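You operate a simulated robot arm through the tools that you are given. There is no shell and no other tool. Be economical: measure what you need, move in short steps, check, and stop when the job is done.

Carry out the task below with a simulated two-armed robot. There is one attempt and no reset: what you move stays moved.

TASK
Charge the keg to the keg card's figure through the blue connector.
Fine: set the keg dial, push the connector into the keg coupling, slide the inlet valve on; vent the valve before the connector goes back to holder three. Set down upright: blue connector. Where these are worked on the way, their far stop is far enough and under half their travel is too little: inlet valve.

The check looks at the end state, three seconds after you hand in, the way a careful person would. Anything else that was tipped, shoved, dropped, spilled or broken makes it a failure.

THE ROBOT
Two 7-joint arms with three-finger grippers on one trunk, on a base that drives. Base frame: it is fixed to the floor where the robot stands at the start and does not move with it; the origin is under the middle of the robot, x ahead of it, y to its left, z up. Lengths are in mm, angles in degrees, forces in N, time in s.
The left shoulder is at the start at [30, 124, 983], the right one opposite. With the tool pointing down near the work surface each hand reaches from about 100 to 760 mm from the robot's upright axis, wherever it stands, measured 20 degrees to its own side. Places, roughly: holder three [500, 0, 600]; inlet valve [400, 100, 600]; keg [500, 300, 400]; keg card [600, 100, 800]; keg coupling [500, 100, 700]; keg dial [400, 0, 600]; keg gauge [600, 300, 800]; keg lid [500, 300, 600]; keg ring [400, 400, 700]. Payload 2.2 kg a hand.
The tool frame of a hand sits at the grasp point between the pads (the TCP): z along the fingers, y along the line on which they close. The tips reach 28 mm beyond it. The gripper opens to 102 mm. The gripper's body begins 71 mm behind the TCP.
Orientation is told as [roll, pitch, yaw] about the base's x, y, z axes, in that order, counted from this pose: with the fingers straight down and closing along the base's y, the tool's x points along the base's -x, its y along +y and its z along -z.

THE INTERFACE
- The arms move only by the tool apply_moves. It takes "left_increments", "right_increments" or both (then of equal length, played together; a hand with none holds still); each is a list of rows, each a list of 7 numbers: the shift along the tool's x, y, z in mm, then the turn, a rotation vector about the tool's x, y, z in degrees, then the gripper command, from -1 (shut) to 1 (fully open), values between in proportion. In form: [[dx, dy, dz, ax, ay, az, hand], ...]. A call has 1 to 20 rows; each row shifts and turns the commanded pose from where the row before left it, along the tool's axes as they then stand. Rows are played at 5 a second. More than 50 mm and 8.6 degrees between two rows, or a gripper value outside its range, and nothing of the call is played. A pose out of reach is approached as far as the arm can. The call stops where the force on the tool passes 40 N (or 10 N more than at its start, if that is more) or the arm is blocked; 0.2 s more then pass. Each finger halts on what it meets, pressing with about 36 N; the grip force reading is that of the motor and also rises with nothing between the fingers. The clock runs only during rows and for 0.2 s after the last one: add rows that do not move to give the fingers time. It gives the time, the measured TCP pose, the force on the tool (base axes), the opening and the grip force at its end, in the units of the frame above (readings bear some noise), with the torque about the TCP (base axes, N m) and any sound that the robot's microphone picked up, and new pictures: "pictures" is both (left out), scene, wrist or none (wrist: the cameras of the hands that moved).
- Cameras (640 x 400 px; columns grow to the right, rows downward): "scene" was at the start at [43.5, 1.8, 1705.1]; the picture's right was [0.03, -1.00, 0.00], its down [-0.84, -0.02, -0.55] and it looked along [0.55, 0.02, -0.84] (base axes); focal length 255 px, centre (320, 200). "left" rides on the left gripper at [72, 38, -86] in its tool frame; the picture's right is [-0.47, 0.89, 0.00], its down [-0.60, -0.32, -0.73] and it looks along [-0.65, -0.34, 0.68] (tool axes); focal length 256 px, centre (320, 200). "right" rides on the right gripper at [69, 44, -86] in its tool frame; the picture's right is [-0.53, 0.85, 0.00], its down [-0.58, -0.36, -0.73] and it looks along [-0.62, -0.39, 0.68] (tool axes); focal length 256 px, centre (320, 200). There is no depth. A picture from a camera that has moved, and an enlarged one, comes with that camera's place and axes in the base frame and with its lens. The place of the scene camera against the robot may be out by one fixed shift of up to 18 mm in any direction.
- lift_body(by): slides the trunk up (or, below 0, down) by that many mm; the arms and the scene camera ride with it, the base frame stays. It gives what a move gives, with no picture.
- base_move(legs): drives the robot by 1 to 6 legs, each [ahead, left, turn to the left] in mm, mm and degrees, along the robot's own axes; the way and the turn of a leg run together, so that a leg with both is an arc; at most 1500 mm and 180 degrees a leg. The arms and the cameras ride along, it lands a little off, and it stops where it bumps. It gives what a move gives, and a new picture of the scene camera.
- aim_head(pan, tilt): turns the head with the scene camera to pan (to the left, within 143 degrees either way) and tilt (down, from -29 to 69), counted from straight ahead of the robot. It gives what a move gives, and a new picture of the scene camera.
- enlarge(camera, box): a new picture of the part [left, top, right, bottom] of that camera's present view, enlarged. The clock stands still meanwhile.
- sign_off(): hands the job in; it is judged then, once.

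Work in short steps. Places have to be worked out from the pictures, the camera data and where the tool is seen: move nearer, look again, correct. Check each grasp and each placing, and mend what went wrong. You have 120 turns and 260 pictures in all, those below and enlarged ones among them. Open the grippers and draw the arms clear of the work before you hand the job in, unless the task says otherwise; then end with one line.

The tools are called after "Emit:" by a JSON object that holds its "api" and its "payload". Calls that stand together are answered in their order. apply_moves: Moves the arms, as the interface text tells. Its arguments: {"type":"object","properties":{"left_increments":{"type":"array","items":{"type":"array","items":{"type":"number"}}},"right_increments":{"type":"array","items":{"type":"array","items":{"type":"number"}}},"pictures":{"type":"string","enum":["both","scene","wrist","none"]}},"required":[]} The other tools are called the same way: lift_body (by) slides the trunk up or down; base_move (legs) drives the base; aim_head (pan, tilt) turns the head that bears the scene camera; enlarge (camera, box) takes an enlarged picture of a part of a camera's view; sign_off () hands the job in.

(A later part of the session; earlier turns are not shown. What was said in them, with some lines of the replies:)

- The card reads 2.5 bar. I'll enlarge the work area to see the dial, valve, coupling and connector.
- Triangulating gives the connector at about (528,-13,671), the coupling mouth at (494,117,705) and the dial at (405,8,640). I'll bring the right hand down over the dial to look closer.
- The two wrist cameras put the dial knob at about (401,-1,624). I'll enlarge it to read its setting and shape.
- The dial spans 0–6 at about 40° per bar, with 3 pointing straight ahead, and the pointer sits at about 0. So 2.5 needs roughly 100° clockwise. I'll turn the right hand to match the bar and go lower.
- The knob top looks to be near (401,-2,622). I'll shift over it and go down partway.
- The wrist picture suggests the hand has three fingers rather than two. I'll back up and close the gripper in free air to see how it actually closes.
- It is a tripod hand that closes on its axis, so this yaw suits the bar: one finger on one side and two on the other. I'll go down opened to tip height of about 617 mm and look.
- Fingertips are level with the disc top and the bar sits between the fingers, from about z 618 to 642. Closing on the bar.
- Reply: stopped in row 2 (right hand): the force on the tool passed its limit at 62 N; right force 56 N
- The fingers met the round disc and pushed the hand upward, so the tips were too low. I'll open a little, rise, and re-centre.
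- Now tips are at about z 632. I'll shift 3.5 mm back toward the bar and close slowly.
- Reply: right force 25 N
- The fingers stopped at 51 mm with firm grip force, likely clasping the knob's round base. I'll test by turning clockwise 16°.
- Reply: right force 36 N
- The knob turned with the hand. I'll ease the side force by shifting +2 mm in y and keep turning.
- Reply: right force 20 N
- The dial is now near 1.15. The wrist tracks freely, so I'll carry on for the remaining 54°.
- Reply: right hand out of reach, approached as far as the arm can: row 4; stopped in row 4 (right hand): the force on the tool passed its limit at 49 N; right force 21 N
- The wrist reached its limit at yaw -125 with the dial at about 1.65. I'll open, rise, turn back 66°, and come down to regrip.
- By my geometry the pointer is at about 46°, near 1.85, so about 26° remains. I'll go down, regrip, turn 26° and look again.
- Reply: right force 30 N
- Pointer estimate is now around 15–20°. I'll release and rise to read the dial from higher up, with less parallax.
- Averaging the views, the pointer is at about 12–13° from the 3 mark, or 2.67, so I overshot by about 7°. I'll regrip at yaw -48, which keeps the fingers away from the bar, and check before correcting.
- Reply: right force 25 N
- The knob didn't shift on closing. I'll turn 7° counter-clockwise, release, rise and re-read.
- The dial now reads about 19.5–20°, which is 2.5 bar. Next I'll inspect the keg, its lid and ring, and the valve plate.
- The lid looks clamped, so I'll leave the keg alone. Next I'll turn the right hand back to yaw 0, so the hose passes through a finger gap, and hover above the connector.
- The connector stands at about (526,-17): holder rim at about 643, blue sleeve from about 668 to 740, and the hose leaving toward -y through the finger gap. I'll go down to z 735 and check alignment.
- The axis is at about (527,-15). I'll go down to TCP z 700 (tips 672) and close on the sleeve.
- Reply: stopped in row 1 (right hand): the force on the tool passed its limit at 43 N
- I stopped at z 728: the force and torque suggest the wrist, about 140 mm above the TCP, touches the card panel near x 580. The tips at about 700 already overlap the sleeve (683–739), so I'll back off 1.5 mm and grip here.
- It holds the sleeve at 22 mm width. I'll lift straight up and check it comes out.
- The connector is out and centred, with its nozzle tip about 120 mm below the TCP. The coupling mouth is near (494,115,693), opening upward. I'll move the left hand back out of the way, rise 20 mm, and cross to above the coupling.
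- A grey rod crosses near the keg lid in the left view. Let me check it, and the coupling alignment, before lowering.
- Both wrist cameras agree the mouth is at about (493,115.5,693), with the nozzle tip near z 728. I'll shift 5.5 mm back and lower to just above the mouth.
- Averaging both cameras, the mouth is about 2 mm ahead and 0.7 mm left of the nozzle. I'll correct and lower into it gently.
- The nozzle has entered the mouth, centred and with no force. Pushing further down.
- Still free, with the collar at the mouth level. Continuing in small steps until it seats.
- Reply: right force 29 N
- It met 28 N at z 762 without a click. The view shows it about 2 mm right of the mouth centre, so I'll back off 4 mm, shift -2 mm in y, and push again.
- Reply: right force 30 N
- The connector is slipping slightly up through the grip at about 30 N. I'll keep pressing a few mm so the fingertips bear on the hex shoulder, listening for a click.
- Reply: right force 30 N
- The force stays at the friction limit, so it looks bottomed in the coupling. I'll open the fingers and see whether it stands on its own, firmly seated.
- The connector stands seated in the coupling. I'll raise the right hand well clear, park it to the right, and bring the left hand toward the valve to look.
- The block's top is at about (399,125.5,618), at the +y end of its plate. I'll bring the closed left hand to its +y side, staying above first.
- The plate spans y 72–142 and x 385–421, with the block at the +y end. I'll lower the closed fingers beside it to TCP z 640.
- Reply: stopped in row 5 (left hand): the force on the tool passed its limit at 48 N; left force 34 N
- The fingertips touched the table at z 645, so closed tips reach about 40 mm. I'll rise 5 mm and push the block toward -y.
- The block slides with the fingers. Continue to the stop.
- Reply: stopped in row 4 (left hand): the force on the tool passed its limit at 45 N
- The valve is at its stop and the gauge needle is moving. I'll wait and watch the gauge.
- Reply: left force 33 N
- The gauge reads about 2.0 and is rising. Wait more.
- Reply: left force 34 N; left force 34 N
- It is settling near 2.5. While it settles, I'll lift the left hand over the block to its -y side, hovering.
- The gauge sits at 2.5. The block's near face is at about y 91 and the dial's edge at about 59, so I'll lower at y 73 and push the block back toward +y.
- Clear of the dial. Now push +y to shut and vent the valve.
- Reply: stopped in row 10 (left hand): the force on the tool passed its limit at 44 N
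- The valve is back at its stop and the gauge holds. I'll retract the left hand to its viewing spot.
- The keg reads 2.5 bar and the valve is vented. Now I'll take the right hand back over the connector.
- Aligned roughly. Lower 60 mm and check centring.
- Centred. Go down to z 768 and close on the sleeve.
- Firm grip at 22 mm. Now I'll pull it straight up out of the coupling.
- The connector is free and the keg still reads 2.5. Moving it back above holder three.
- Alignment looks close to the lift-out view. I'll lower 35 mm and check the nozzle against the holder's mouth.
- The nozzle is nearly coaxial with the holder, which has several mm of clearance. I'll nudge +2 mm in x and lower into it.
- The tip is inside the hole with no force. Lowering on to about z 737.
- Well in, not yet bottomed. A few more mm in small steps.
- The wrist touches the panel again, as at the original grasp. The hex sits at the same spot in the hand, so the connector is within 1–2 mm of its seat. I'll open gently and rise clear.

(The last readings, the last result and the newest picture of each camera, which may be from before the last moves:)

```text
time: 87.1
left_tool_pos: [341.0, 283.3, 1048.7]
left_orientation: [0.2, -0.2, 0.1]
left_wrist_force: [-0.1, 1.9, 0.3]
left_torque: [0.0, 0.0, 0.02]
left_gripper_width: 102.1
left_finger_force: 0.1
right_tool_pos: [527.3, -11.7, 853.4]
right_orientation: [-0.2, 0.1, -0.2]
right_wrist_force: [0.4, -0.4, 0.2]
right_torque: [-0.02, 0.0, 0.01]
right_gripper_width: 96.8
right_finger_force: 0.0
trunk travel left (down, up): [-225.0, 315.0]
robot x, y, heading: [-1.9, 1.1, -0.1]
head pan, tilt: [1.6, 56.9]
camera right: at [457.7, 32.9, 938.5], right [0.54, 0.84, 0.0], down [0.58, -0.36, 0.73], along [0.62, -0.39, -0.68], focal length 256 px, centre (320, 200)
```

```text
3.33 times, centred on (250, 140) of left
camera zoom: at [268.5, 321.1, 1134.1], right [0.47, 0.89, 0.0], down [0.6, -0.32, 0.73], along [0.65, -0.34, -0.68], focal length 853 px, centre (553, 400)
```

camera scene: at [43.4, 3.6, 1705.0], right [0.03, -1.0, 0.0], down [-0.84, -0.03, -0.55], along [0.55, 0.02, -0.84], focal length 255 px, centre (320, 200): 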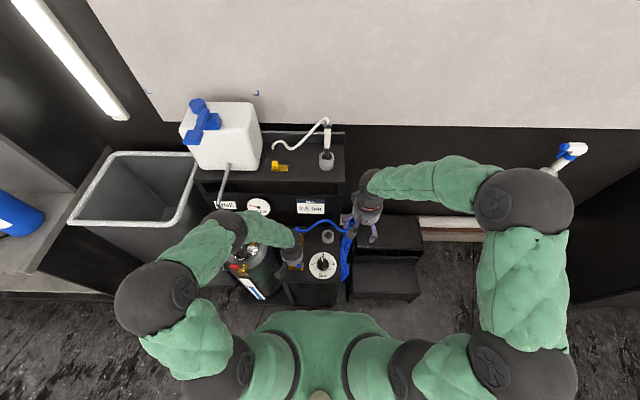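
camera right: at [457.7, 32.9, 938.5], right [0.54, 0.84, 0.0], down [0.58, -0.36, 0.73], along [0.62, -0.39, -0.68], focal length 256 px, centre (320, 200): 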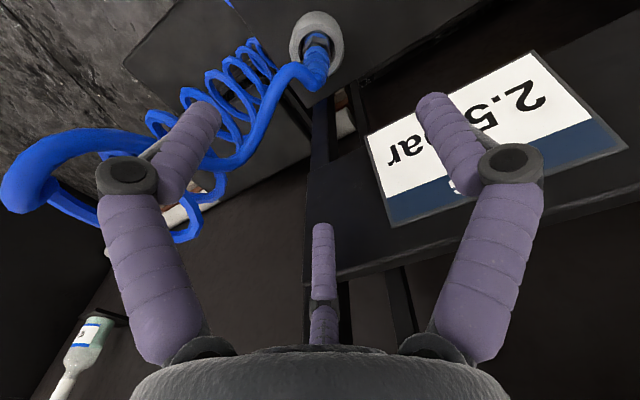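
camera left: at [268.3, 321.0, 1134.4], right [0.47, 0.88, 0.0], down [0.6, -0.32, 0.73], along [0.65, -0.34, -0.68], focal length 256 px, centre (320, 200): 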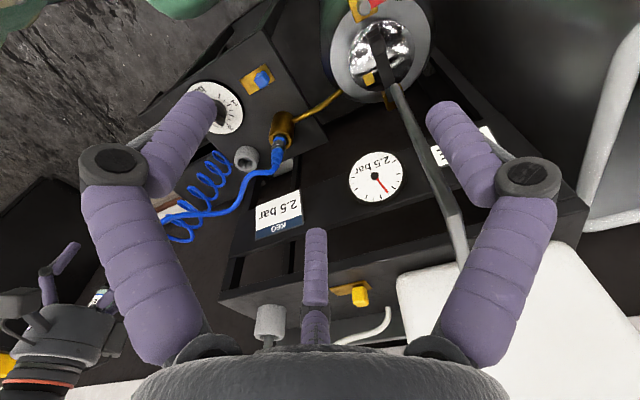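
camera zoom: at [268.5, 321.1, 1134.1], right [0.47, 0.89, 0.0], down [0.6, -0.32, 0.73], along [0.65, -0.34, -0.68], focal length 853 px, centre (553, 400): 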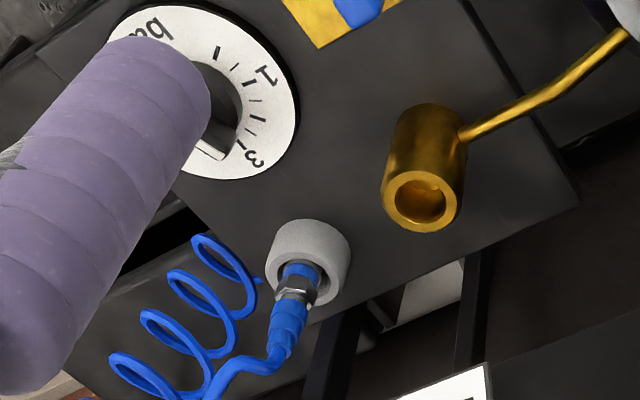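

The connector stands in holder three. I'll retract the right hand to its side and check the whole scene.

Emit:
{"api": "apply_moves", "payload": {"right_increments": [[0, 0, -40, 0, 0, 0, 1], [0, 0, -40, 0, 0, 0, 1], [20, -25, -30, 0, 0, 0, 1], [25, -25, -20, 0, 0, 0, 1], [25, -25, 0, 0, 0, 0, 1], [25, -25, 0, 0, 0, 0, 1], [25, 0, 0, 0, 0, 0, 1], [0, 0, 0, 0, 0, 0, 1], [0, 0, 0, 0, 0, 0, 1], [0, 0, 0, 0, 0, 0, 1]], "pictures": "scene"}}

Emit:
{"api": "enlarge", "payload": {"camera": "scene", "box": [230, 180, 370, 290]}}

Emit:
{"api": "enlarge", "payload": {"camera": "left", "box": [190, 40, 420, 220]}}

Emit:
{"api": "enlarge", "payload": {"camera": "scene", "box": [300, 220, 354, 285]}}

```text
time: 89.3
left_tool_pos: [341.3, 283.3, 1049.1]
left_orientation: [0.1, -0.2, 0.0]
left_wrist_force: [-0.6, 0.1, -0.2]
left_torque: [-0.02, -0.01, -0.03]
left_gripper_width: 102.2
left_finger_force: 0.1
right_tool_pos: [406.3, -112.2, 980.7]
right_orientation: [-0.2, 0.1, -0.2]
right_wrist_force: [0.1, -0.4, 0.2]
right_torque: [0.0, 0.01, -0.01]
right_gripper_width: 102.0
right_finger_force: 0.1
trunk travel left (down, up): [-225.0, 315.0]
robot x, y, heading: [-1.9, -0.3, 0.3]
head pan, tilt: [1.6, 56.9]
camera scene: at [43.5, 2.0, 1705.1], right [0.03, -1.0, 0.0], down [-0.84, -0.02, -0.55], along [0.55, 0.02, -0.84], focal length 255 px, centre (320, 200)
```

scene: 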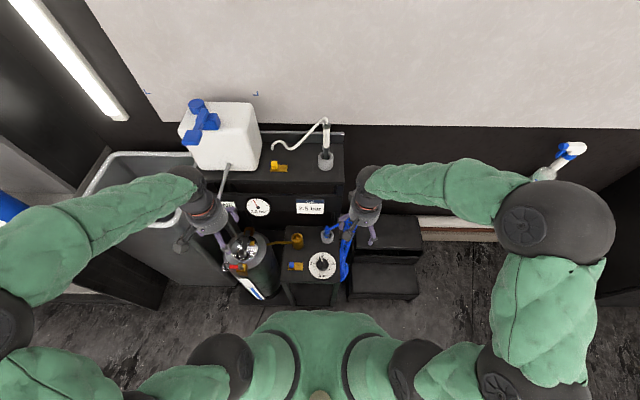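

```text
3.64 times, centred on (300, 235) of scene
camera zoom: at [43.5, 2.0, 1705.1], right [0.03, -1.0, 0.0], down [-0.84, -0.02, -0.55], along [0.55, 0.02, -0.84], focal length 927 px, centre (393, 73)
```

zoom: 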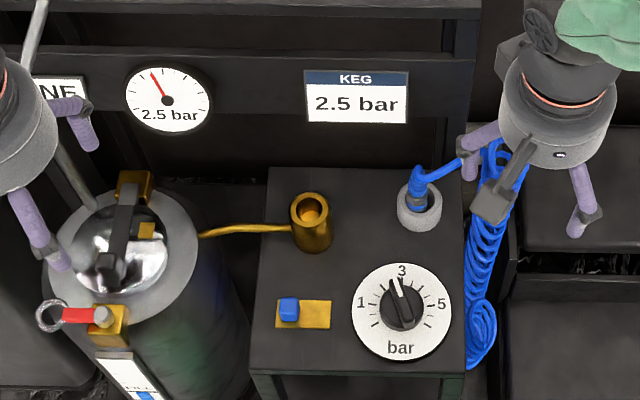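

```text
2.22 times, centred on (305, 130) of left
camera zoom: at [268.4, 320.9, 1134.3], right [0.47, 0.89, 0.0], down [0.6, -0.32, 0.73], along [0.65, -0.34, -0.68], focal length 569 px, centre (353, 356)
```

zoom: 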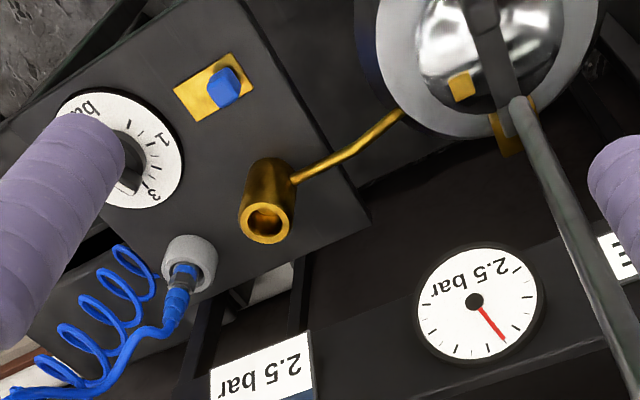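

```text
6.15 times, centred on (327, 252) of scene
camera zoom: at [43.5, 2.0, 1705.1], right [0.03, -1.0, 0.0], down [-0.84, -0.02, -0.55], along [0.55, 0.02, -0.84], focal length 1569 px, centre (277, -123)
```

zoom: 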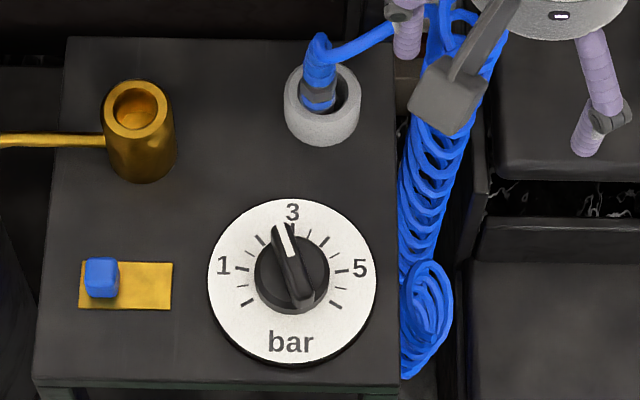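

Everything checks out. The keg gauge holds at 2.5 bar, the dial is at 2.5, and the inlet valve is back at its vent stop. The blue connector stands upright in holder three, and both arms are open and clear.

Emit:
{"api": "sign_off", "payload": {}}

```text
The job is handed in.
```

The keg is charged to 2.5 bar and its gauge is holding there. The inlet valve was vented first, then the blue connector went back upright into holder three, and I handed the job in with both grippers open and clear.
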